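You operate a simulated robot arm through the tools that you are given. There is no shell and no other tool. Be economical: measure what you need, move in short steps, check, and stop when the job is done.

Carry out the task below with a simulated robot arm. There is one attempt and no reset: what you move stays moved.

TASK
Dry cap No. 26 in the small drier for as long as the wash card says.
Fine: then put it back in the short white tray and turn the dial to zero.

It is judged by the outcome, as a careful person would: the job done as asked, and still so three seconds after it is handed in. It fails if anything else is knocked over, pushed out of place, dropped, spilled or broken.

THE ROBOT
A 6-joint arm with a two-finger parallel gripper, fixed in place. Base frame: the origin is at the foot of the arm, x ahead of it, y to its left, z up. Lengths are in m, angles in rad, forces in N, time in s.
With the tool pointing down near the work surface it reaches from about 0.12 to 0.6 m from the base axis. Its first joint turns from -1.152 to 1.152 rad. Payload 2.7 kg.
Tool frame: the origin (TCP) lies between the finger pads and is the grasp point; the fingertips stand 0.023 m ahead of it; z points along the fingers, y is the line along which they close. The gripper opens to 0.094 m. The fingers are 0.038 m wide and 0.01 m thick; the gripper's body (0.054 by 0.096 m) begins 0.039 m behind the TCP.
Orientation is that of the tool frame in the base frame, as [roll, pitch, yaw] about the fixed x, y, z axes, in that order (R = Rz(yaw) Ry(pitch) Rx(roll)). With the fingers straight down and closing along the base's y, the tool's x points along the base's -x, its y along +y and its z along -z.

THE INTERFACE
- The arm moves only by the tool servo_tool. Its argument "rows" is a list of rows, each an object (a shift or turn left out is 0, a gripper value left out holds the last) with "travel": the shift along the tool's x, y, z in units of 25 mm (1.0 is 25 mm), a list of three; "dr": the turn, a rotation vector about the tool's x, y, z in units of 5 degrees (1.0 is 5 degrees), a list of three; "gripper": the gripper command, from -1 (shut) to 1 (fully open), values between in proportion. In form: [{"travel": [x, y, z], "dr": [ax, ay, az], "gripper": gripper}, ...]. A call has 1 to 12 rows; each row shifts and turns the commanded pose from where the row before left it, along the tool's axes as they then stand. A call with a number of a shift or a turn outside -1 to 1 is refused whole. A row lasts 0.2 s, in which the tool goes at most 0.05 m and 0.15 rad; a call with a longer step from one row to the next is refused whole, and so is a gripper value outside its range. A pose out of reach is approached as far as the arm can. The call stops where the force on the tool passes 70 N (or 10 N more than at its start, if that is more) or the arm is blocked; 0.2 s more then pass. The fingers move at their own pace (about 0.045 m/s each) and stop on an object; they squeeze with about 37 N. The grip force told is the motor's: it shows also when the fingers shut on nothing. Time passes only in rows, and 0.2 s behind the last, so rows that do not move let the fingers close. It gives the time, the measured TCP pose, the force on the tool (base axes), the opening and the grip force at its end, in the units of the frame above (readings bear some noise).
- Cameras (640 x 400 px; columns grow to the right, rows downward): "scene" is fixed at [0.0879, -0.4229, 1.4387]; the picture's right is [0.74, -0.67, 0.00], its down [-0.27, -0.30, -0.92] and it looks along [0.61, 0.68, -0.40] (base axes); focal length 340 px, centre (320, 200). "wrist" rides on the gripper at [-0.039, 0, -0.044] in the tool frame; the picture's right is [0.00, -1.00, 0.00], its down [0.97, 0.00, -0.24] and it looks along [0.24, 0.00, 0.97] (tool axes); focal length 218 px, centre (320, 200).
- get_image(camera): a new picture of that camera. No time passes.
- pixel_to_xyz(camera, pixels): there is no depth. For up to 12 entries [column, row, z] of the newest picture of that camera ("zoom" is the newest enlarged one), the place [x, y] in the base frame at which the ray of that pixel passes the height z, good to about 0.003 m, but the place of the scene camera against the robot may be out by one fixed shift of up to 0.025 m in any direction. No time passes.
- inspect(camera, box): a new picture of the part [left, top, right, bottom] of that camera's present view, enlarged. No time passes.
- finish_job(): hands the job in; it is judged then, once.

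Work in short steps. Measure before you move; look again where a grasp or a placing could have gone wrong, and mend it. You have 80 turns and 34 pictures in all, those below and enlarged ones among them. Open the gripper and draw the arm clear of the work before you hand the job in, unless the task says otherwise; then end with one line.

The tools are called after ">>>" as a command line: name --argument value ..., lists and objects as JSON in quotes. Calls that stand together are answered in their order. servo_tool: Moves the arm, as the interface text tells. Its arguments: {"type":"object","properties":{"rows":{"type":"array"}},"required":["rows"]} The other tools are called the same way: get_image (camera) takes a picture; pixel_to_xyz (camera, pixels) gives the place at which the rays of pixels pass given heights; inspect (camera, box) takes an enlarged picture of a part of a camera's view; finish_job () hands the job in.

At the start:

```text
time: 0.0
tcp_pos: [0.3641, -0.0432, 1.3066]
tool_rot: [-3.141, 0.002, -3.14]
force: [0.0, 0.1, 0.5]
gripper_width: 0.0938
gripper_force: 0.0
```

scene: 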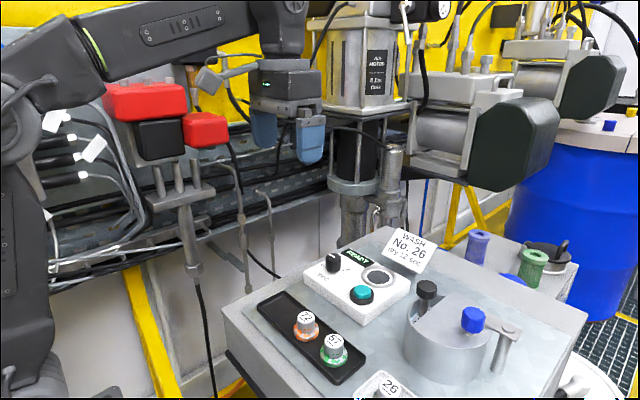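
wrist: 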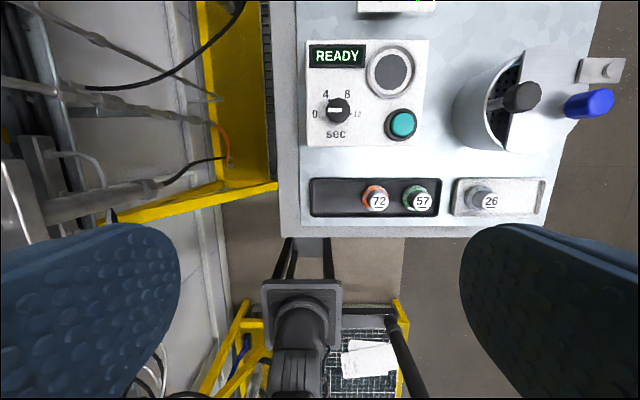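

I'll look closely at the card, the drier and the caps in both views.

>>> inspect --camera "scene" --box '[220, 220, 600, 400]'

>>> inspect --camera "wrist" --box '[290, 0, 640, 230]'

>>> inspect --camera "scene" --box '[300, 220, 440, 320]'

```text
1.68 times, centred on (410, 310) of scene
```

zoom: 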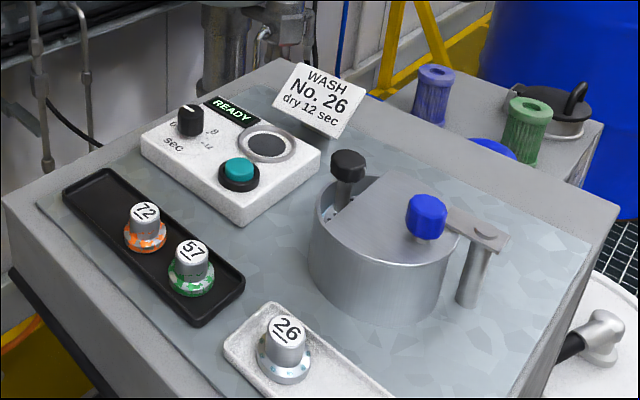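

```text
1.74 times, centred on (465, 115) of wrist
```

zoom: 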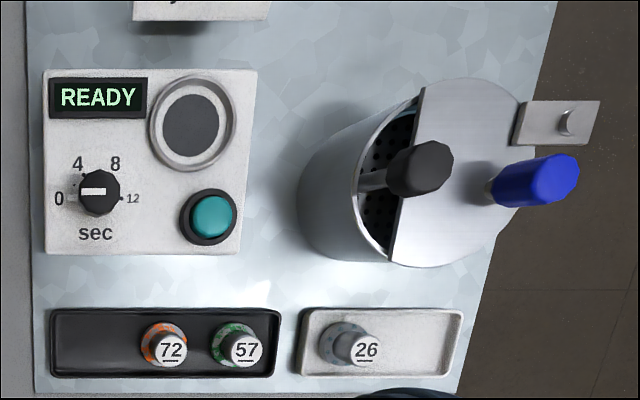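

```text
4.00 times, centred on (370, 270) of scene
```

zoom: 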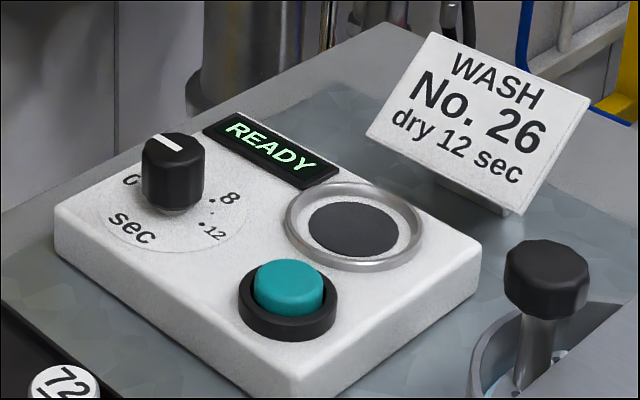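

I'll measure the main objects with the wrist camera (surface z=1.028 and guessed top heights).

>>> get_image --camera "wrist"

>>> pixel_to_xyz --camera "wrist" --pixels '[[490, 201, 1.065], [478, 196, 1.03], [338, 110, 1.07], [402, 124, 1.06], [391, 71, 1.055], [306, 147, 1.03], [424, 149, 1.03], [453, 215, 1.03], [545, 180, 1.03], [525, 97, 1.1], [590, 103, 1.13], [311, 217, 1.03]]'

>>> pixel_to_xyz --camera "scene" --pixels '[[391, 384, 1.065], [333, 262, 1.08], [361, 293, 1.065], [378, 277, 1.055], [427, 290, 1.13], [473, 318, 1.13]]'

```text
28 pictures are left
```

wrist: 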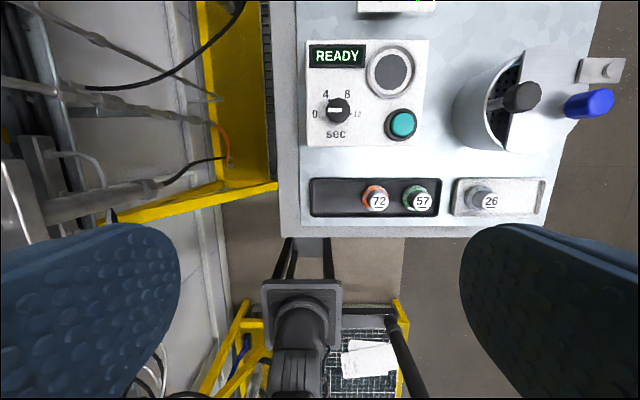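

```text
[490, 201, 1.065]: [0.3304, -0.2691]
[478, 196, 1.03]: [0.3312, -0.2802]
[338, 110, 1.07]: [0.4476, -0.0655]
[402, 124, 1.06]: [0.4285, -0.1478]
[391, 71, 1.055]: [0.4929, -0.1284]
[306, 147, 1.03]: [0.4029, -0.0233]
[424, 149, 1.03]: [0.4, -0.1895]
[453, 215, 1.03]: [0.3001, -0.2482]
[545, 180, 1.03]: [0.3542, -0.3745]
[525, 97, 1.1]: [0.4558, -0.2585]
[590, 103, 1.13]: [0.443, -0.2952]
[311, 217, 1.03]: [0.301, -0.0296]
```

```text
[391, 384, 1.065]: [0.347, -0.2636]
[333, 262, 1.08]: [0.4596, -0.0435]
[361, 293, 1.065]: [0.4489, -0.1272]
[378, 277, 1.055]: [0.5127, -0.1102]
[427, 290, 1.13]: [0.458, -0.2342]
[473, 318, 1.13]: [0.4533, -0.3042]
```

The purpose of drum versus box needs a closer look, so I fly at constant height to bring the wrist camera above the drum.

>>> servo_tool --rows '[{"travel": [-0.4, -1, 0]}, {"travel": [-0.4, -1, 0]}, {"travel": [-0.4, -1, 0]}, {"travel": [-0.4, -1, 0]}, {"travel": [-0.4, -1, 0]}, {"travel": [-0.4, -1, 0]}, {"travel": [-0.4, -1, 0]}, {"travel": [0, -1, 0]}]'

>>> get_image --camera "wrist"

```text
time: 1.8
tcp_pos: [0.4236, -0.2362, 1.2885]
tool_rot: [-3.139, 0.001, -3.141]
force: [-0.8, 0.3, -0.3]
gripper_width: 0.094
gripper_force: 0.1
out of reach, approached as far as the arm can: row 7, 8
```

```text
27 pictures are left
```

wrist: 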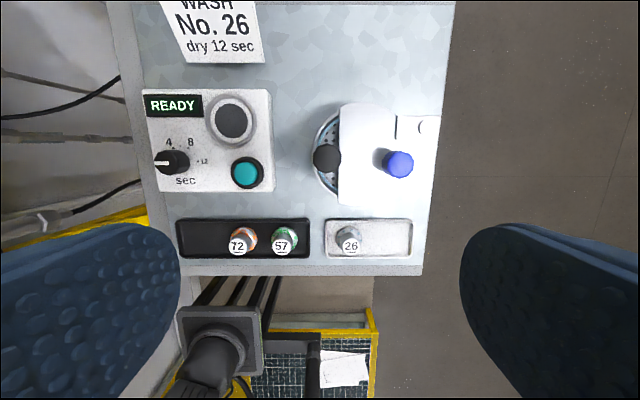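

>>> inspect --camera "wrist" --box '[290, 90, 450, 220]'

>>> inspect --camera "wrist" --box '[140, 80, 290, 200]'

>>> inspect --camera "scene" --box '[390, 260, 530, 390]'

```text
3.08 times, centred on (370, 155) of wrist
```

zoom: 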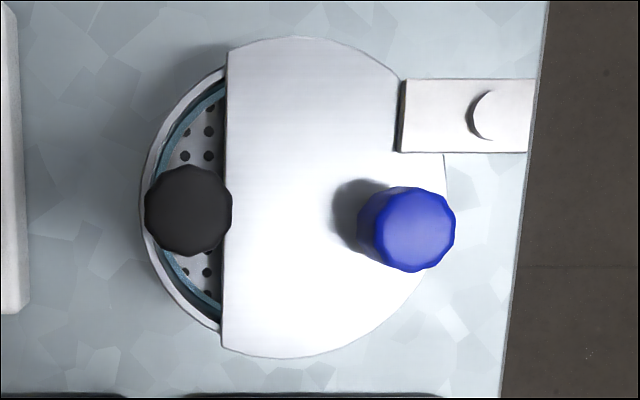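

```text
3.33 times, centred on (215, 140) of wrist
```

zoom: 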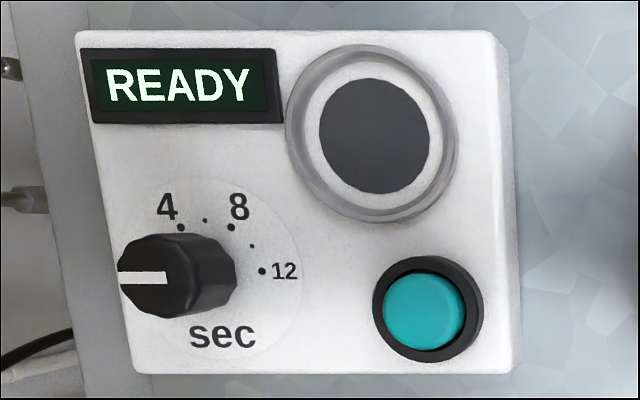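

```text
3.08 times, centred on (460, 325) of scene
```

zoom: 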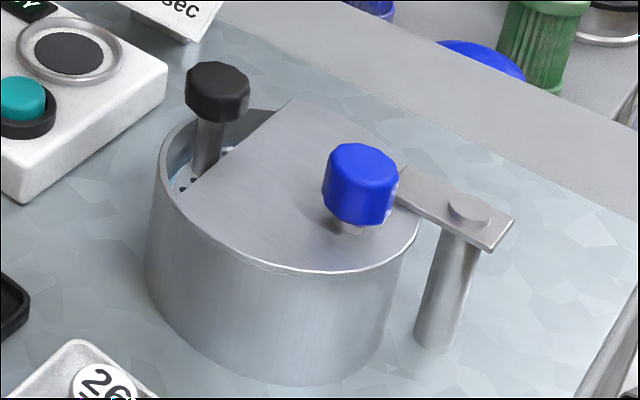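

The drum is a basket wash pot under a lid. The drier is the white box, with its nest, dial (15°/s, 180° for 12) and button. I'll triangulate heights using this second wrist view.

>>> pixel_to_xyz --camera "wrist" --pixels '[[164, 162, 1.06], [164, 162, 1.08], [351, 246, 1.05], [351, 246, 1.07], [346, 237, 1.03], [243, 173, 1.05], [243, 173, 1.07], [232, 120, 1.04], [232, 120, 1.06], [327, 158, 1.12], [327, 158, 1.14], [398, 164, 1.14]]'

>>> inspect --camera "wrist" --box '[170, 205, 430, 285]'

```text
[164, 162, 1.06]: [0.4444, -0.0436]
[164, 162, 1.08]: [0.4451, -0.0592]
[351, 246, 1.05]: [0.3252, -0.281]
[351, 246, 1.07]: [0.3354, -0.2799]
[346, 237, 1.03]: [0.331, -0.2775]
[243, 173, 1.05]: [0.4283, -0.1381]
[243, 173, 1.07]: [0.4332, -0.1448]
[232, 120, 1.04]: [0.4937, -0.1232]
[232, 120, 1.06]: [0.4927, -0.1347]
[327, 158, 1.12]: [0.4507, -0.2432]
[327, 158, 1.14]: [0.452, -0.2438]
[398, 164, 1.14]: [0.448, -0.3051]
```

```text
2.46 times, centred on (300, 245) of wrist
```

zoom: 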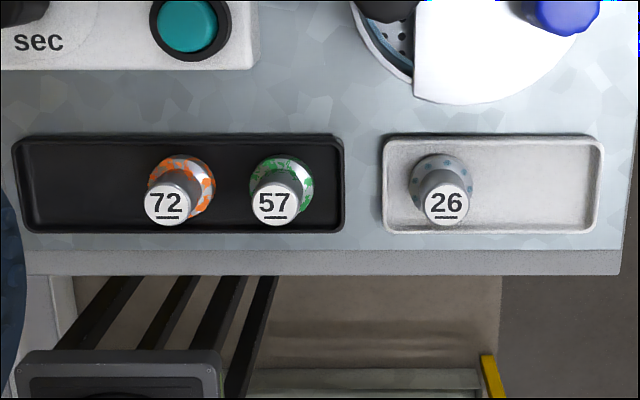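

Estimates: dial knob top (0.445,-0.064,1.085), button (0.432,-0.145,1.07), nest (0.493,-0.130,1.05), cap 26 (0.33,-0.279, top ≈1.055). I'll go above the dial first.

>>> servo_tool --rows '[{"travel": [0, 1, 0.5], "gripper": 0.1}, {"travel": [-0.1, 1, 0.5]}, {"travel": [-0.15, 1, 0.5]}, {"travel": [-0.15, 1, 0.5]}, {"travel": [-0.15, 1, 0.5]}, {"travel": [-0.15, 1, 0.5]}, {"travel": [-0.16, 0.9, 0.5]}, {}]'

>>> get_image --camera "wrist"

```text
time: 3.6
tcp_pos: [0.442, -0.0635, 1.2012]
tool_rot: [3.141, 0.0, 3.141]
force: [0.6, 0.1, 0.0]
gripper_width: 0.0516
gripper_force: 0.0
```

```text
22 pictures are left
```

wrist: 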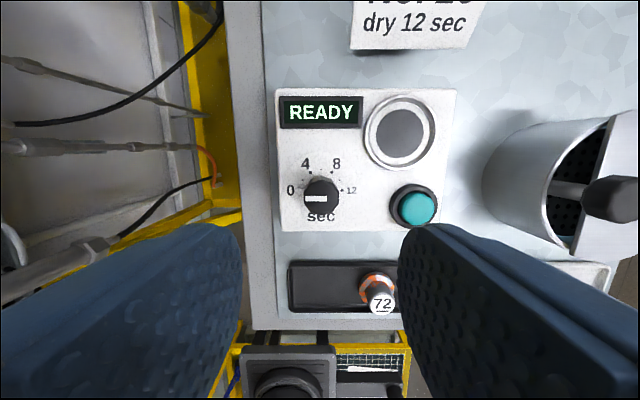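

Knob top appears at (320,197), dial face centre about (321,188); measure precisely.

>>> pixel_to_xyz --camera "wrist" --pixels '[[321, 198, 1.085], [321, 198, 1.075], [321, 187, 1.05], [413, 207, 1.07], [400, 132, 1.05], [279, 91, 1.05], [455, 231, 1.05]]'

>>> inspect --camera "wrist" --box '[270, 80, 470, 240]'

```text
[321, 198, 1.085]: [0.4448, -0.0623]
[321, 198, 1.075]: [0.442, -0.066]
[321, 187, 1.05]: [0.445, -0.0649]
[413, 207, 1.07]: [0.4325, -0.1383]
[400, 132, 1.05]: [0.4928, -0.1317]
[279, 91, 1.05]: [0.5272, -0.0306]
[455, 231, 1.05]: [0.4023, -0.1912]
```

```text
2.50 times, centred on (370, 160) of wrist
```

zoom: 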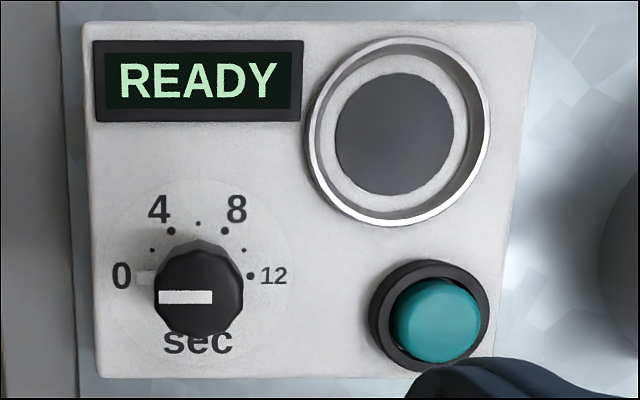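

Dial centre ≈ (0.444,-0.064). I'll turn the tool −90° first so the full +180° turn stays available.

>>> servo_tool --rows '[{"travel": [-0.08, 0, 0], "dr": [0, 0, -1]}, {"dr": [0, 0, -1]}, {"dr": [0, 0, -1]}, {"dr": [0, 0, -1]}, {"dr": [0, 0, -1]}, {"dr": [0, 0, -1]}, {"dr": [0, 0, -1]}, {"dr": [0, 0, -1]}, {"dr": [0, 0, -1]}]'

>>> servo_tool --rows '[{"dr": [0, 0, -1]}, {"dr": [0, 0, -1]}, {"dr": [0, 0, -1]}, {"dr": [0, 0, -1]}, {"dr": [0, 0, -1]}, {"dr": [0, 0, -1]}, {"dr": [0, 0, -1]}, {"dr": [0, 0, -1]}, {"dr": [0, 0, -1]}, {}]'

>>> get_image --camera "wrist"

```text
time: 5.6
tcp_pos: [0.445, -0.0626, 1.199]
tool_rot: [3.141, 0.001, -2.354]
force: [0.9, 0.4, -0.5]
gripper_width: 0.052
gripper_force: 0.1
```

```text
time: 7.8
tcp_pos: [0.4445, -0.0632, 1.1991]
tool_rot: [3.141, -0.001, -1.57]
force: [1.3, 0.1, -0.1]
gripper_width: 0.0517
gripper_force: 0.1
```

```text
20 pictures are left
```

wrist: 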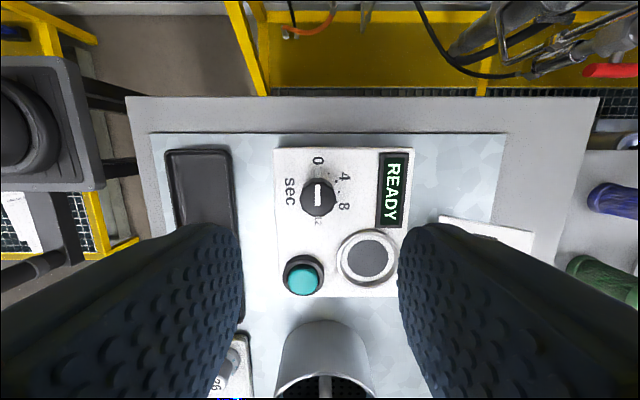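

Turned, still centred. Descend over the knob to TCP z≈1.083 and grip.

>>> servo_tool --rows '[{"travel": [0, 0, 1]}, {"travel": [0, 0, 1]}, {"travel": [0, 0, 1]}, {"travel": [0, 0, 1]}, {"travel": [0, 0, 0.6]}, {}, {"gripper": -1}, {}, {}, {}]'

>>> get_image --camera "scene"

```text
time: 10.0
tcp_pos: [0.4425, -0.0626, 1.0844]
tool_rot: [3.139, 0.001, -1.569]
force: [-16.8, 2.0, -0.1]
gripper_width: 0.0278
gripper_force: 44.8
```

```text
19 pictures are left
```

scene: 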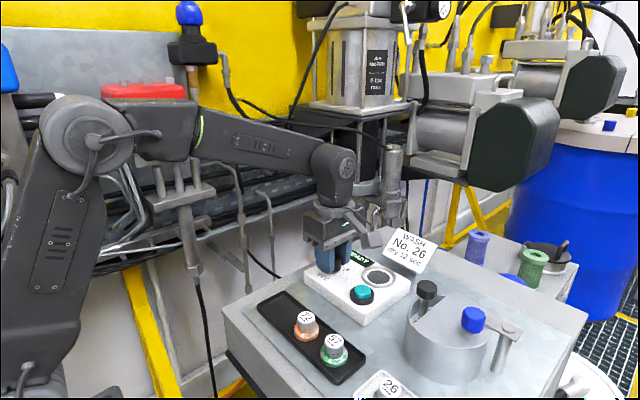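

Gripped (0.0278 m). The −17 N in x shows a ~2.5 mm offset; I ease it away, then turn clockwise.

>>> servo_tool --rows '[{"travel": [0, 0.1, 0]}, {"dr": [0, 0, 1]}, {"dr": [0, 0, 1]}, {"dr": [0, 0, 1]}, {"dr": [0, 0, 1]}, {"dr": [0, 0, 1]}, {"dr": [0, 0, 1]}, {"dr": [0, 0, 1]}, {"dr": [0, 0, 1]}, {"dr": [0, 0, 1]}]'

>>> servo_tool --rows '[{"dr": [0, 0, 1]}, {"dr": [0, 0, 1]}, {"dr": [0, 0, 1]}, {"dr": [0, 0, 1]}, {"dr": [0, 0, 1]}, {"dr": [0, 0, 1]}, {"dr": [0, 0, 1]}, {"dr": [0, 0, 1]}, {"dr": [0, 0, 1]}]'

>>> inspect --camera "wrist" --box '[200, 100, 440, 300]'

```text
time: 12.2
tcp_pos: [0.4441, -0.0629, 1.0856]
tool_rot: [-3.137, 0.006, -2.359]
force: [30.5, 2.5, 1.6]
gripper_width: 0.0278
gripper_force: 45.2
```

```text
time: 14.2
tcp_pos: [0.4438, -0.063, 1.085]
tool_rot: [-3.141, 0.007, 3.14]
force: [27.0, -4.6, 0.6]
gripper_width: 0.0279
gripper_force: 45.1
```

```text
2.00 times, centred on (320, 200) of wrist
```

zoom: 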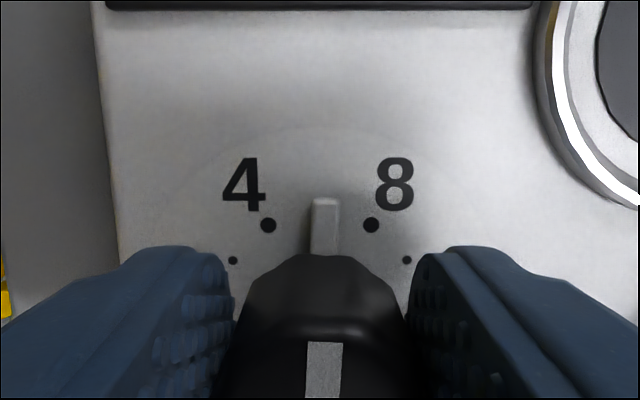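

Dial turned to 6 (pointer up). I relieve the side force slightly and continue 90° more.

>>> servo_tool --rows '[{"travel": [-0.06, 0, 0]}, {"dr": [0, 0, 1]}, {"dr": [0, 0, 1]}, {"dr": [0, 0, 1]}, {"dr": [0, 0, 1]}, {"dr": [0, 0, 1]}, {"dr": [0, 0, 1]}, {"dr": [0, 0, 1]}, {"dr": [0, 0, 1]}, {"dr": [0, 0, 1]}]'

>>> servo_tool --rows '[{"dr": [0, 0, 1]}, {"dr": [0, 0, 1]}, {"dr": [0, 0, 1]}, {"dr": [0, 0, 1]}, {"dr": [0, 0, 1]}, {"dr": [0, 0, 1]}, {"dr": [0, 0, 1]}, {"dr": [0, 0, 1]}, {"dr": [0, 0, 1]}, {}]'

>>> inspect --camera "wrist" --box '[200, 100, 440, 300]'

```text
time: 16.4
tcp_pos: [0.4435, -0.0641, 1.0846]
tool_rot: [-3.142, -0.001, 2.353]
force: [5.6, -12.1, 13.5]
gripper_width: 0.0278
gripper_force: 44.7
```

```text
time: 18.6
tcp_pos: [0.4424, -0.0634, 1.0834]
tool_rot: [-3.14, 0.003, 1.571]
force: [-9.0, -12.7, 8.9]
gripper_width: 0.0279
gripper_force: 45.3
```

```text
2.00 times, centred on (320, 200) of wrist
```

zoom: 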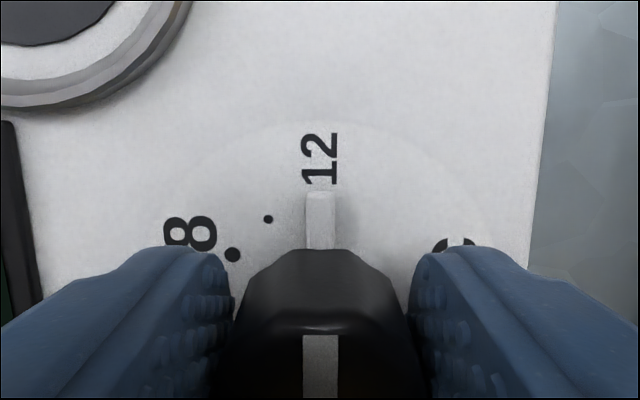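

Pointer is at 12. Release, rise, and turn back to the neutral yaw.

>>> servo_tool --rows '[{"gripper": 0.1}, {}, {}, {}, {"travel": [0, 0, -1]}, {"travel": [0, 0, -1]}, {"travel": [0, 0, -1]}, {"travel": [0, 0, -1]}, {"travel": [0, 0, -1]}, {}]'

>>> servo_tool --rows '[{"dr": [0, 0, -1]}, {"dr": [0, 0, -1]}, {"dr": [0, 0, -1]}, {"dr": [0, 0, -1]}, {"dr": [0, 0, -1]}, {"dr": [0, 0, -1]}, {"dr": [0, 0, -1]}, {"dr": [0, 0, -1]}, {"dr": [0, 0, -1]}]'

>>> servo_tool --rows '[{"dr": [0, 0, -1]}, {"dr": [0, 0, -1]}, {"dr": [0, 0, -1]}, {"dr": [0, 0, -1]}, {"dr": [0, 0, -1]}, {"dr": [0, 0, -1]}, {"dr": [0, 0, -1]}, {"dr": [0, 0, -1]}, {"dr": [0, 0, -1]}, {}]'

```text
time: 20.8
tcp_pos: [0.4437, -0.063, 1.2096]
tool_rot: [-3.141, 0.0, 1.571]
force: [0.0, 0.1, 0.2]
gripper_width: 0.0517
gripper_force: 0.1
```

```text
time: 22.8
tcp_pos: [0.4447, -0.0627, 1.2099]
tool_rot: [-3.141, 0.001, 2.357]
force: [-0.2, -0.4, 0.0]
gripper_width: 0.0517
gripper_force: 0.1
```

```text
time: 25.0
tcp_pos: [0.4426, -0.0636, 1.2098]
tool_rot: [3.141, -0.001, -3.141]
force: [0.0, 0.3, -0.6]
gripper_width: 0.0517
gripper_force: 0.0
```

Now move above cap 26 at (0.330,-0.279) at z≈1.21 and look.

>>> servo_tool --rows '[{"travel": [0.9, -0.9, 0]}, {"travel": [0.9, -0.9, 0]}, {"travel": [0.9, -0.9, 0]}, {"travel": [0.9, -0.9, 0]}, {"travel": [0.9, -0.9, 0]}, {"travel": [0, -1, 0]}, {"travel": [0, -1, 0]}, {"travel": [0, -1, 0]}, {"travel": [0, -1, 0]}, {"travel": [0, -0.12, 0]}, {}]'

>>> get_image --camera "wrist"

```text
time: 27.4
tcp_pos: [0.3313, -0.2785, 1.2088]
tool_rot: [-3.141, 0.001, -3.14]
force: [-0.1, 0.7, -0.3]
gripper_width: 0.0516
gripper_force: 0.0
```

```text
16 pictures are left
```

wrist: 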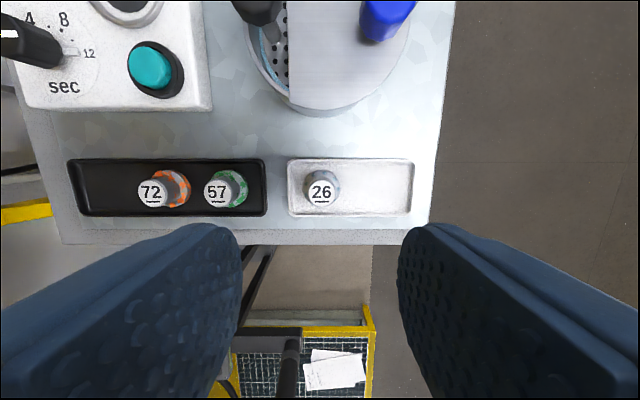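

>>> pixel_to_xyz --camera "wrist" --pixels '[[321, 192, 1.055], [321, 192, 1.065], [322, 186, 1.034], [340, 186, 1.034], [304, 186, 1.034], [288, 160, 1.035], [412, 216, 1.035], [340, 116, 1.03]]'

>>> inspect --camera "wrist" --box '[270, 140, 430, 240]'

```text
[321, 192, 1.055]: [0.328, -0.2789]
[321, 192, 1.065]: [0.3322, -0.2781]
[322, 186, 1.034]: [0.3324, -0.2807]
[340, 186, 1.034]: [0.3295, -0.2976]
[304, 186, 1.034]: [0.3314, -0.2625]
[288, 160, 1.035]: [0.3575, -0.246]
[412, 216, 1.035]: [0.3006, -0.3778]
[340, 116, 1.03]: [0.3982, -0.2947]
```

```text
4.00 times, centred on (350, 190) of wrist
```

zoom: 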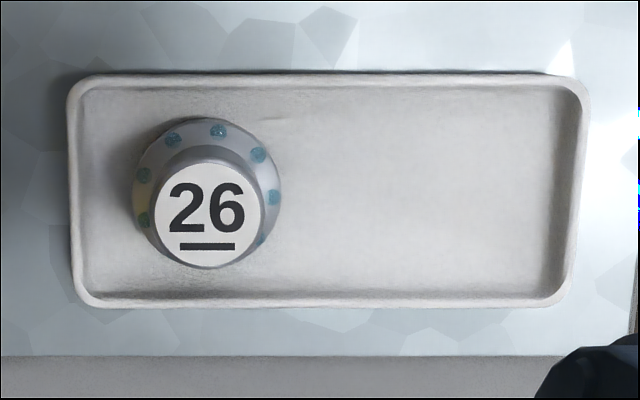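

Cap centre (0.331,-0.280), top ≈1.062, tray inside y −0.25…−0.375. Descend partway and check clearance to the drum.

>>> servo_tool --rows '[{"travel": [0, -0.04, 1]}, {"travel": [0, 0, 1]}, {"travel": [0, 0, 1]}, {"travel": [0, 0, 1]}, {}]'

>>> inspect --camera "scene" --box '[320, 250, 520, 400]'

```text
time: 28.6
tcp_pos: [0.3311, -0.2807, 1.1072]
tool_rot: [-3.141, 0.0, 3.14]
force: [0.2, -0.3, 0.7]
gripper_width: 0.0517
gripper_force: 0.1
```

```text
2.67 times, centred on (420, 325) of scene
```

zoom: 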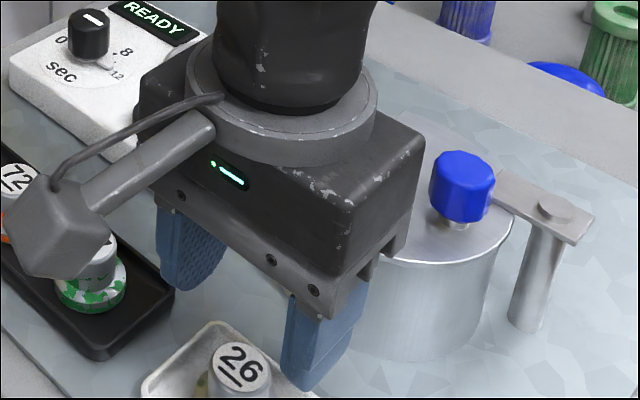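

Clear of the drum. Descend to TCP ≈1.067 and close on the cap body.

>>> servo_tool --rows '[{"travel": [0, 0, 0.8]}, {"travel": [0, 0, 0.8]}, {}, {"gripper": -1}, {}, {}, {}, {}]'

```text
time: 30.4
tcp_pos: [0.3309, -0.2789, 1.0674]
tool_rot: [3.141, -0.001, -3.142]
force: [-0.7, 0.5, 0.0]
gripper_width: 0.0257
gripper_force: 36.6
```

Gripped at 0.0257 m. Lift 0.05 m and check.

>>> servo_tool --rows '[{"travel": [0, 0, -0.5]}, {"travel": [0, 0, -1]}, {"travel": [0, 0, -1]}, {"travel": [0, 0, -1]}, {"travel": [0, 0, -1]}, {}]'

>>> inspect --camera "wrist" --box '[200, 150, 440, 400]'

```text
time: 31.8
tcp_pos: [0.333, -0.28, 1.1841]
tool_rot: [-3.141, 0.001, 3.14]
force: [0.6, -0.5, -0.6]
gripper_width: 0.0257
gripper_force: 36.9
```

```text
1.60 times, centred on (320, 275) of wrist
```

zoom: 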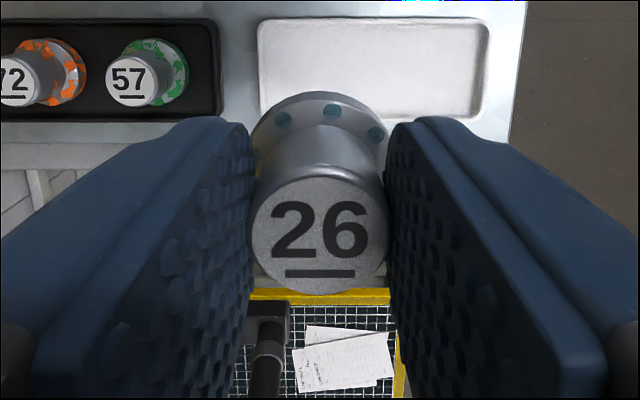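

Held upright. Move in +y first, then +x, to above the nest (0.493,-0.131), keeping clear of the drum.

>>> servo_tool --rows '[{"travel": [0, 1, 0]}, {"travel": [0, 1, 0]}, {"travel": [0, 1, 0]}, {"travel": [0, 1, 0]}, {"travel": [-0.4, 1, 0]}, {"travel": [-1, 0.96, 0]}, {"travel": [-1, 0, 0]}, {"travel": [-1, 0, 0]}, {"travel": [-1, 0, 0]}, {"travel": [-1, 0, 0]}, {"travel": [-1, 0, 0]}, {}]'

>>> get_image --camera "wrist"

>>> inspect --camera "scene" --box '[280, 180, 480, 330]'

```text
time: 34.4
tcp_pos: [0.4924, -0.1288, 1.1819]
tool_rot: [-3.139, 0.001, -3.142]
force: [0.2, 0.7, -0.8]
gripper_width: 0.0257
gripper_force: 37.7
```

```text
12 pictures are left
```

wrist: 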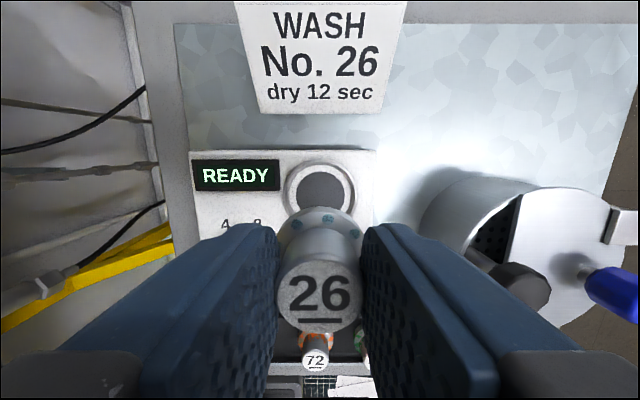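

```text
2.67 times, centred on (380, 255) of scene
```

zoom: 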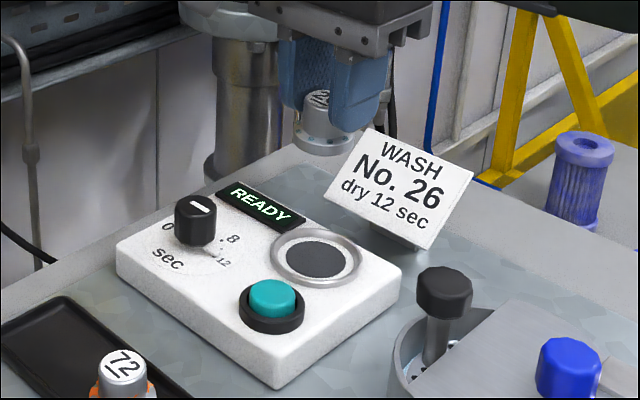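

Check nest centre and the card's location in this view.

>>> pixel_to_xyz --camera "wrist" --pixels '[[320, 188, 1.05], [320, 188, 1.045], [288, 188, 1.05], [353, 188, 1.05], [320, 112, 1.05], [320, 112, 1.07], [325, 0, 1.1], [325, 0, 1.12]]'

>>> pixel_to_xyz --camera "zoom" --pixels '[[370, 128, 1.08], [370, 128, 1.1], [370, 128, 1.12], [417, 248, 1.04], [417, 248, 1.06], [315, 260, 1.05]]'

```text
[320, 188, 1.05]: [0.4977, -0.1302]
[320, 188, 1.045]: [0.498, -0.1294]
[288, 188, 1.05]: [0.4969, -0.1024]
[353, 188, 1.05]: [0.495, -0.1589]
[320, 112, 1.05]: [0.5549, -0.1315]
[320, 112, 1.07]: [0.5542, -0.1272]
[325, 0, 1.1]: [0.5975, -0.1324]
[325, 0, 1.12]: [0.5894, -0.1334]
```

```text
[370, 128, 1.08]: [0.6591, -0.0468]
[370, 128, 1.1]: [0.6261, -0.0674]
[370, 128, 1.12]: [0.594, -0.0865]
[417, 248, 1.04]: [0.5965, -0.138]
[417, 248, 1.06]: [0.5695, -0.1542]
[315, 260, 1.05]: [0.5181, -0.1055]
```

Nest centre ≈ (0.493,-0.1305). Descend to just above the nest, then look.

>>> servo_tool --rows '[{"travel": [-0.02, -0.05, 1]}, {"travel": [0, 0, 1]}, {"travel": [0, 0, 1]}, {"travel": [0, 0, 0.4]}, {}]'

>>> inspect --camera "scene" --box '[310, 220, 450, 320]'

```text
time: 35.6
tcp_pos: [0.4912, -0.1307, 1.0962]
tool_rot: [3.14, 0.001, -3.141]
force: [0.3, 0.3, -1.8]
gripper_width: 0.0258
gripper_force: 36.5
```

```text
4.00 times, centred on (380, 270) of scene
```

zoom: 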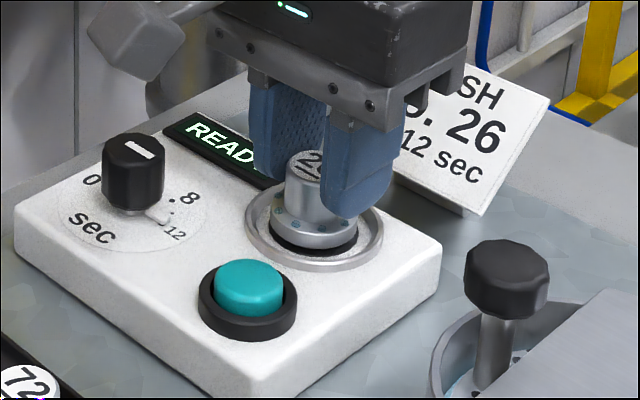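

Cap sits centred over the nest, ridge pointer at 12. Lower in small steps until contact.

>>> servo_tool --rows '[{"travel": [-0.04, 0, 0.1]}, {"travel": [0, 0, 0.1]}, {}]'

>>> servo_tool --rows '[{"travel": [0, 0, 0.1]}, {}]'

```text
time: 36.4
tcp_pos: [0.4921, -0.1314, 1.092]
tool_rot: [-3.141, 0.0, -3.14]
force: [-0.2, -0.5, 0.9]
gripper_width: 0.0257
gripper_force: 36.3
```

```text
time: 37.0
tcp_pos: [0.4933, -0.131, 1.0913]
tool_rot: [-3.139, 0.006, 3.141]
force: [-2.3, 4.0, 18.4]
gripper_width: 0.0258
gripper_force: 36.8
```

Contact (18 N) at z≈1.091. Release, rise, and inspect.

>>> servo_tool --rows '[{"travel": [0, 0, -0.04], "gripper": 0.1}, {}, {}, {}, {"travel": [0, 0, -1]}, {"travel": [0, 0, -1]}, {"travel": [0, 0, -1]}, {"travel": [0, 0, -1]}, {"gripper": -1}, {}, {}, {}]'

>>> inspect --camera "scene" --box '[310, 220, 450, 320]'

```text
time: 39.6
tcp_pos: [0.4919, -0.1301, 1.1913]
tool_rot: [-3.141, 0.0, -3.142]
force: [-0.8, -0.7, 0.5]
gripper_width: 0.0
gripper_force: 37.0
```

```text
4.00 times, centred on (380, 270) of scene
```

zoom: 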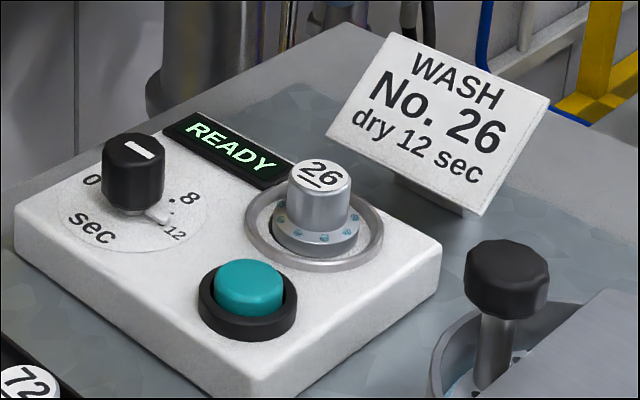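

Cap is seated. Now move closed fingers above the button (0.430,-0.144) and descend to just above it.

>>> servo_tool --rows '[{"travel": [0.85, -0.2, 0]}, {"travel": [0.85, -0.2, 0]}, {"travel": [0.8, -0.15, 0]}, {"travel": [0, 0, 1]}, {"travel": [0, 0, 1]}, {"travel": [0, 0, 1]}, {"travel": [0, 0, 0.8]}, {}]'

>>> inspect --camera "scene" --box '[310, 220, 450, 320]'

```text
time: 41.4
tcp_pos: [0.4276, -0.1457, 1.0949]
tool_rot: [3.141, -0.001, 3.14]
force: [-0.3, 0.2, 0.4]
gripper_width: 0.0
gripper_force: 37.0
```

```text
4.00 times, centred on (380, 270) of scene
```

zoom: 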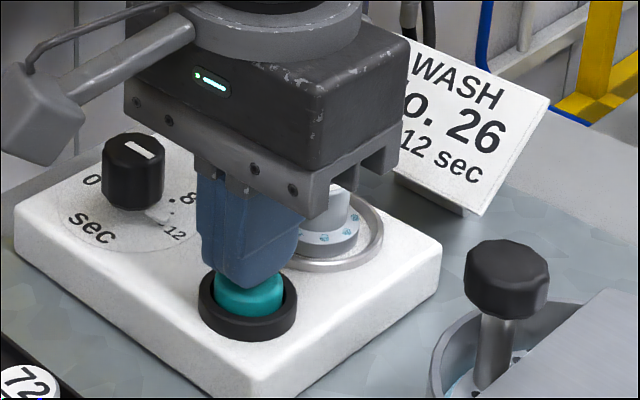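

Fingertips are right over the button. Press down in small steps.

>>> servo_tool --rows '[{"travel": [0, 0, 0.1]}, {"travel": [0, 0, 0.1]}, {"travel": [0, 0, 0.1]}]'

```text
time: 42.2
tcp_pos: [0.43, -0.1455, 1.0883]
tool_rot: [3.141, 0.0, -3.141]
force: [-0.9, 0.8, 2.8]
gripper_width: 0.0
gripper_force: 37.4
```

>>> servo_tool --rows '[{"travel": [0, 0, 0.1]}, {"travel": [0, 0, 0.08]}]'

>>> inspect --camera "scene" --box '[310, 220, 450, 320]'

```text
time: 42.8
tcp_pos: [0.4292, -0.145, 1.0847]
tool_rot: [-3.14, 0.002, -3.141]
force: [-6.2, 0.6, 12.8]
gripper_width: 0.0
gripper_force: 36.6
```

```text
4.00 times, centred on (380, 270) of scene
```

zoom: 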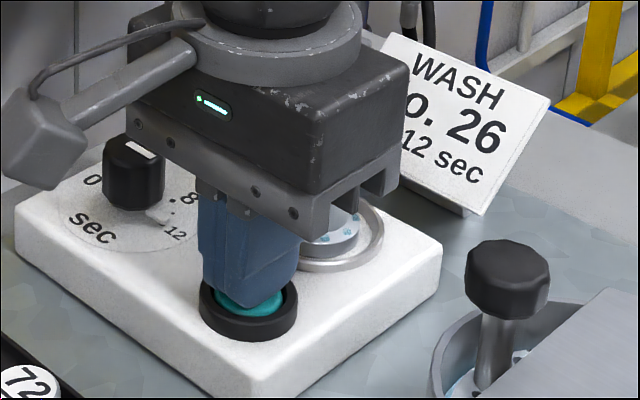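

The button looks depressed. Rise and read the display.

>>> servo_tool --rows '[{"travel": [0, 0, -1]}, {"travel": [0, 0, -1]}, {"travel": [0, 0, -1]}, {"travel": [0, 0, -1]}]'

>>> inspect --camera "scene" --box '[310, 220, 450, 320]'

```text
time: 43.8
tcp_pos: [0.4295, -0.1447, 1.1845]
tool_rot: [-3.141, 0.0, 3.14]
force: [0.0, -0.6, 0.3]
gripper_width: 0.0
gripper_force: 37.0
```

```text
4.00 times, centred on (380, 270) of scene
```

zoom: 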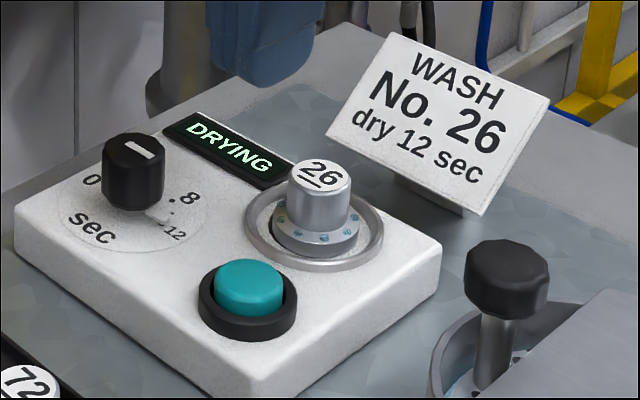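

It shows DRYING (started ≈42.6 s). While it runs, I move above the cap with fingers open and wait to past 55 s.

>>> servo_tool --rows '[{"travel": [-0.85, 0.2, 0], "gripper": 0.1}, {"travel": [-0.85, 0.2, 0]}, {"travel": [-0.8, 0.16, 0]}, {}, {}, {}, {}, {}, {}, {}, {}, {}]'

>>> servo_tool --rows '[{}, {}, {}, {}, {}, {}, {}, {}, {}, {}, {}, {}]'

>>> servo_tool --rows '[{}, {}, {}, {}, {}, {}, {}, {}, {}, {}, {}, {}]'

>>> servo_tool --rows '[{}, {}, {}, {}, {}, {}, {}, {}, {}, {}, {}, {}]'

>>> servo_tool --rows '[{}, {}, {}, {}, {}, {}, {}, {}]'

>>> get_image --camera "wrist"

```text
time: 46.4
tcp_pos: [0.4918, -0.132, 1.1853]
tool_rot: [3.141, 0.0, -3.141]
force: [0.8, 0.9, 0.0]
gripper_width: 0.0518
gripper_force: 0.1
```

```text
time: 49.0
tcp_pos: [0.4923, -0.1313, 1.1854]
tool_rot: [3.141, -0.002, -3.141]
force: [0.3, -0.2, -0.3]
gripper_width: 0.0515
gripper_force: 0.0
```

```text
time: 51.6
tcp_pos: [0.4929, -0.1325, 1.1853]
tool_rot: [3.141, -0.001, -3.141]
force: [-0.2, 0.3, 0.3]
gripper_width: 0.0519
gripper_force: 0.0
```

```text
time: 54.2
tcp_pos: [0.493, -0.1322, 1.1842]
tool_rot: [-3.14, 0.0, -3.141]
force: [-0.6, 0.0, 1.0]
gripper_width: 0.052
gripper_force: 0.1
```

```text
time: 56.0
tcp_pos: [0.4917, -0.1331, 1.1847]
tool_rot: [3.141, 0.0, -3.14]
force: [-0.5, 0.2, 0.2]
gripper_width: 0.0515
gripper_force: 0.1
```

```text
5 pictures are left
```

wrist: 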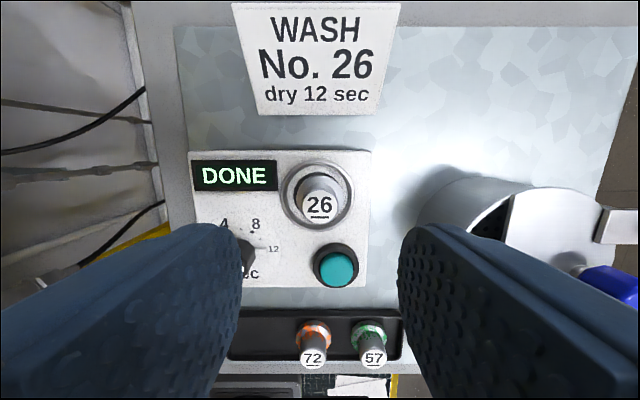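

DONE shows. Descend to z≈1.092, grip the cap, lift.

>>> servo_tool --rows '[{"travel": [0, 0.06, 1]}, {"travel": [0, 0, 1]}, {"travel": [0, 0, 1]}, {"travel": [0, 0, 0.7]}, {}, {"gripper": -1}, {}, {}, {}, {}]'

>>> servo_tool --rows '[{"travel": [0, 0, -0.5]}, {"travel": [0, 0, -1]}, {"travel": [0, 0, -1]}, {"travel": [0, 0, -1]}, {"travel": [0, 0, -0.2]}, {}]'

```text
time: 58.2
tcp_pos: [0.4918, -0.1306, 1.092]
tool_rot: [-3.14, 0.001, 3.141]
force: [-0.1, 0.3, -0.7]
gripper_width: 0.0259
gripper_force: 36.1
```

```text
time: 59.6
tcp_pos: [0.4917, -0.1313, 1.1844]
tool_rot: [-3.142, 0.001, 3.141]
force: [0.6, -0.6, -1.0]
gripper_width: 0.0257
gripper_force: 37.3
```

Held. Return along the reverse path to above the tray.

>>> servo_tool --rows '[{"travel": [1, 0, 0]}, {"travel": [1, 0, 0]}, {"travel": [1, 0, 0]}, {"travel": [1, 0, 0]}, {"travel": [1, 0, 0]}, {"travel": [1, -0.98, 0]}, {"travel": [0.44, -1, 0]}, {"travel": [0, -1, 0]}, {"travel": [0, -1, 0]}, {"travel": [0, -1, 0]}, {"travel": [0, -1, 0]}, {}]'

>>> servo_tool --rows '[{"travel": [0, 0, 1]}, {"travel": [0, 0, 1]}, {"travel": [0, 0, 1]}, {"travel": [0, 0, 1]}, {"travel": [0, 0, 0.4]}, {}]'

```text
time: 62.2
tcp_pos: [0.3327, -0.2802, 1.1821]
tool_rot: [3.141, -0.001, -3.14]
force: [-0.5, 0.2, -0.9]
gripper_width: 0.0259
gripper_force: 37.9
```

```text
time: 63.6
tcp_pos: [0.333, -0.2796, 1.0732]
tool_rot: [-3.141, 0.0, -3.14]
force: [0.0, -0.3, -1.1]
gripper_width: 0.0259
gripper_force: 37.0
```

>>> servo_tool --rows '[{"travel": [0.06, 0, 0.1]}, {"travel": [0, 0, 0.1]}, {}]'

>>> servo_tool --rows '[{"travel": [0, 0, 0.05]}, {}]'

```text
time: 64.4
tcp_pos: [0.3299, -0.2801, 1.0671]
tool_rot: [-3.141, 0.001, -3.14]
force: [-0.5, 0.1, -1.3]
gripper_width: 0.0257
gripper_force: 37.2
```

```text
time: 65.0
tcp_pos: [0.3309, -0.281, 1.0677]
tool_rot: [-3.138, 0.002, 3.141]
force: [0.6, -2.0, 11.4]
gripper_width: 0.0254
gripper_force: 37.8
```

Contact with the tray floor (11 N). Release and rise to z≈1.21, then look.

>>> servo_tool --rows '[{"travel": [0, 0, -0.03], "gripper": 0.1}, {}, {}, {}, {"travel": [0, 0, -1]}, {"travel": [0, 0, -1]}, {"travel": [0, 0, -1]}, {"travel": [0, 0, -1]}, {"travel": [0, 0, -1]}, {"travel": [0, 0, -0.6]}, {}]'

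>>> get_image --camera "wrist"

```text
time: 67.4
tcp_pos: [0.3307, -0.2814, 1.2091]
tool_rot: [-3.14, 0.001, -3.141]
force: [0.4, -0.2, 0.3]
gripper_width: 0.0513
gripper_force: 0.2
```

```text
4 pictures are left
```

wrist: 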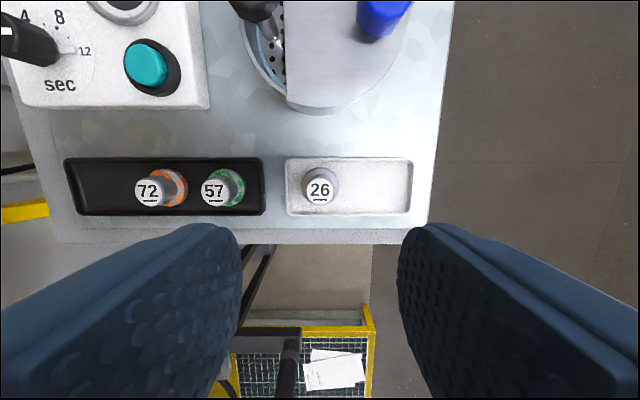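

Cap is back in the white tray as before. Now over the dial, turning the tool +90°.

>>> servo_tool --rows '[{"travel": [0, 1, 0]}, {"travel": [0, 1, 0]}, {"travel": [0, 1, 0]}, {"travel": [0, 1, 0]}, {"travel": [-0.9, 0.95, 0]}, {"travel": [-0.9, 0.94, 0]}, {"travel": [-0.9, 0.94, 0]}, {"travel": [-0.9, 0.94, 0]}, {"travel": [-0.9, 0.94, 0]}, {}]'

>>> servo_tool --rows '[{"dr": [0, 0, 1]}, {"dr": [0, 0, 1]}, {"dr": [0, 0, 1]}, {"dr": [0, 0, 1]}, {"dr": [0, 0, 1]}, {"dr": [0, 0, 1]}, {"dr": [0, 0, 1]}, {"dr": [0, 0, 1]}, {"dr": [0, 0, 1]}]'

>>> servo_tool --rows '[{"dr": [0, 0, 1]}, {"dr": [0, 0, 1]}, {"dr": [0, 0, 1]}, {"dr": [0, 0, 1]}, {"dr": [0, 0, 1]}, {"dr": [0, 0, 1]}, {"dr": [0, 0, 1]}, {"dr": [0, 0, 1]}, {"dr": [0, 0, 1]}, {}]'

```text
time: 69.6
tcp_pos: [0.4432, -0.061, 1.2082]
tool_rot: [-3.141, 0.0, 3.141]
force: [0.9, 0.2, -0.2]
gripper_width: 0.0517
gripper_force: 0.1
```

```text
time: 71.6
tcp_pos: [0.4425, -0.0629, 1.2078]
tool_rot: [-3.141, 0.0, 2.355]
force: [0.0, -0.4, 0.2]
gripper_width: 0.0516
gripper_force: 0.1
```

```text
time: 73.8
tcp_pos: [0.4416, -0.0624, 1.2087]
tool_rot: [3.141, 0.001, 1.57]
force: [0.7, -0.7, -0.9]
gripper_width: 0.0516
gripper_force: 0.1
```

>>> servo_tool --rows '[{"travel": [-0.03, 0.03, 1]}, {"travel": [0, 0, 1]}, {"travel": [0, 0, 1]}, {"travel": [0, 0, 1]}, {"travel": [0, 0, 0.97]}, {}, {"gripper": -1}, {}, {}, {}]'

```text
time: 76.0
tcp_pos: [0.4438, -0.0643, 1.0837]
tool_rot: [-3.139, 0.0, 1.571]
force: [-13.9, 0.4, -2.0]
gripper_width: 0.0281
gripper_force: 45.3
```

Gripped. Ease the small side load and turn counter-clockwise 180°.

>>> servo_tool --rows '[{"travel": [0, -0.03, 0]}, {"dr": [0, 0, -1]}, {"dr": [0, 0, -1]}, {"dr": [0, 0, -1]}, {"dr": [0, 0, -1]}, {"dr": [0, 0, -1]}, {"dr": [0, 0, -1]}, {"dr": [0, 0, -1]}, {"dr": [0, 0, -1]}, {"dr": [0, 0, -1]}]'

>>> servo_tool --rows '[{"dr": [0, 0, -1]}, {"dr": [0, 0, -1]}, {"dr": [0, 0, -1]}, {"dr": [0, 0, -1]}, {"dr": [0, 0, -1]}, {"dr": [0, 0, -1]}, {"dr": [0, 0, -1]}, {"dr": [0, 0, -1]}, {"dr": [0, 0, -1]}]'

>>> servo_tool --rows '[{"dr": [0, 0, -1]}, {"dr": [0, 0, -1]}, {"dr": [0, 0, -1]}, {"dr": [0, 0, -1]}, {"dr": [0, 0, -1]}, {"dr": [0, 0, -1]}, {"dr": [0, 0, -1]}, {"dr": [0, 0, -1]}, {"dr": [0, 0, -1]}]'

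>>> servo_tool --rows '[{"dr": [0, 0, -1]}, {"dr": [0, 0, -1]}, {"dr": [0, 0, -1]}, {"dr": [0, 0, -1]}, {"dr": [0, 0, -1]}, {"dr": [0, 0, -1]}, {"dr": [0, 0, -1]}, {"dr": [0, 0, -1]}, {"dr": [0, 0, -1]}, {}]'

>>> inspect --camera "wrist" --box '[200, 100, 440, 300]'

```text
time: 78.2
tcp_pos: [0.4443, -0.0644, 1.0837]
tool_rot: [3.141, 0.001, 2.359]
force: [10.7, -21.6, -13.9]
gripper_width: 0.0281
gripper_force: 44.8
```

```text
time: 80.2
tcp_pos: [0.4434, -0.0635, 1.0845]
tool_rot: [-3.14, -0.001, -3.14]
force: [18.5, -21.7, -11.2]
gripper_width: 0.0277
gripper_force: 44.7
```

```text
time: 82.2
tcp_pos: [0.4439, -0.0632, 1.0839]
tool_rot: [-3.139, 0.0, -2.354]
force: [20.6, -20.8, -8.6]
gripper_width: 0.0278
gripper_force: 44.7
```

```text
time: 84.4
tcp_pos: [0.4418, -0.0631, 1.084]
tool_rot: [-3.139, 0.001, -1.57]
force: [15.6, -18.1, 2.3]
gripper_width: 0.028
gripper_force: 45.0
```

```text
2.00 times, centred on (320, 200) of wrist
```

zoom: 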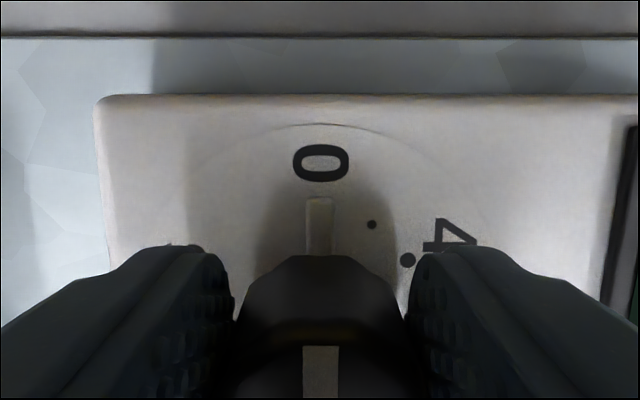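

Pointer at 0. Release, rise and draw back clear of the work.

>>> servo_tool --rows '[{"gripper": 0.1}, {}, {}, {}, {"travel": [0, 0, -1]}, {"travel": [0, 0, -1]}, {"travel": [0, 0, -1]}, {"travel": [0, 0, -1]}, {"travel": [0, 0, -1]}, {"travel": [0, 0, -1]}, {"travel": [0, 0, -1]}, {}]'

>>> servo_tool --rows '[{"travel": [0, 1, 0]}, {"travel": [0, 1, 0]}, {"travel": [0, 1, 0]}, {"travel": [0, 1, 0], "gripper": 1}, {}, {}, {}]'

>>> inspect --camera "scene" --box '[220, 220, 600, 400]'

```text
time: 87.0
tcp_pos: [0.4431, -0.0637, 1.2605]
tool_rot: [3.141, -0.001, -1.57]
force: [0.0, 0.3, 0.0]
gripper_width: 0.0518
gripper_force: 0.1
```

```text
time: 88.6
tcp_pos: [0.3442, -0.0638, 1.2593]
tool_rot: [-3.14, 0.0, -1.572]
force: [-0.2, 0.1, -0.4]
gripper_width: 0.0938
gripper_force: 0.1
```

```text
1.68 times, centred on (410, 310) of scene
```

zoom: 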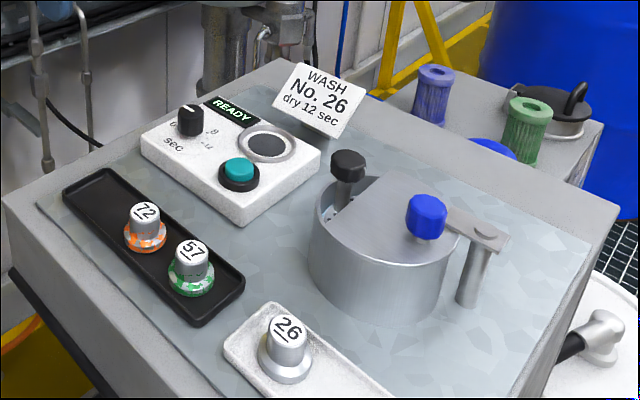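

The display shows READY again, the cap stands upright in the white tray, the dial is at 0 and nothing else has moved. Handing in.

>>> finish_job

```text
The job is handed in.
```

Cap No. 26 was dried for 12 seconds in the small drier and is back in the short white tray; the dial is at zero and the arm is clear.
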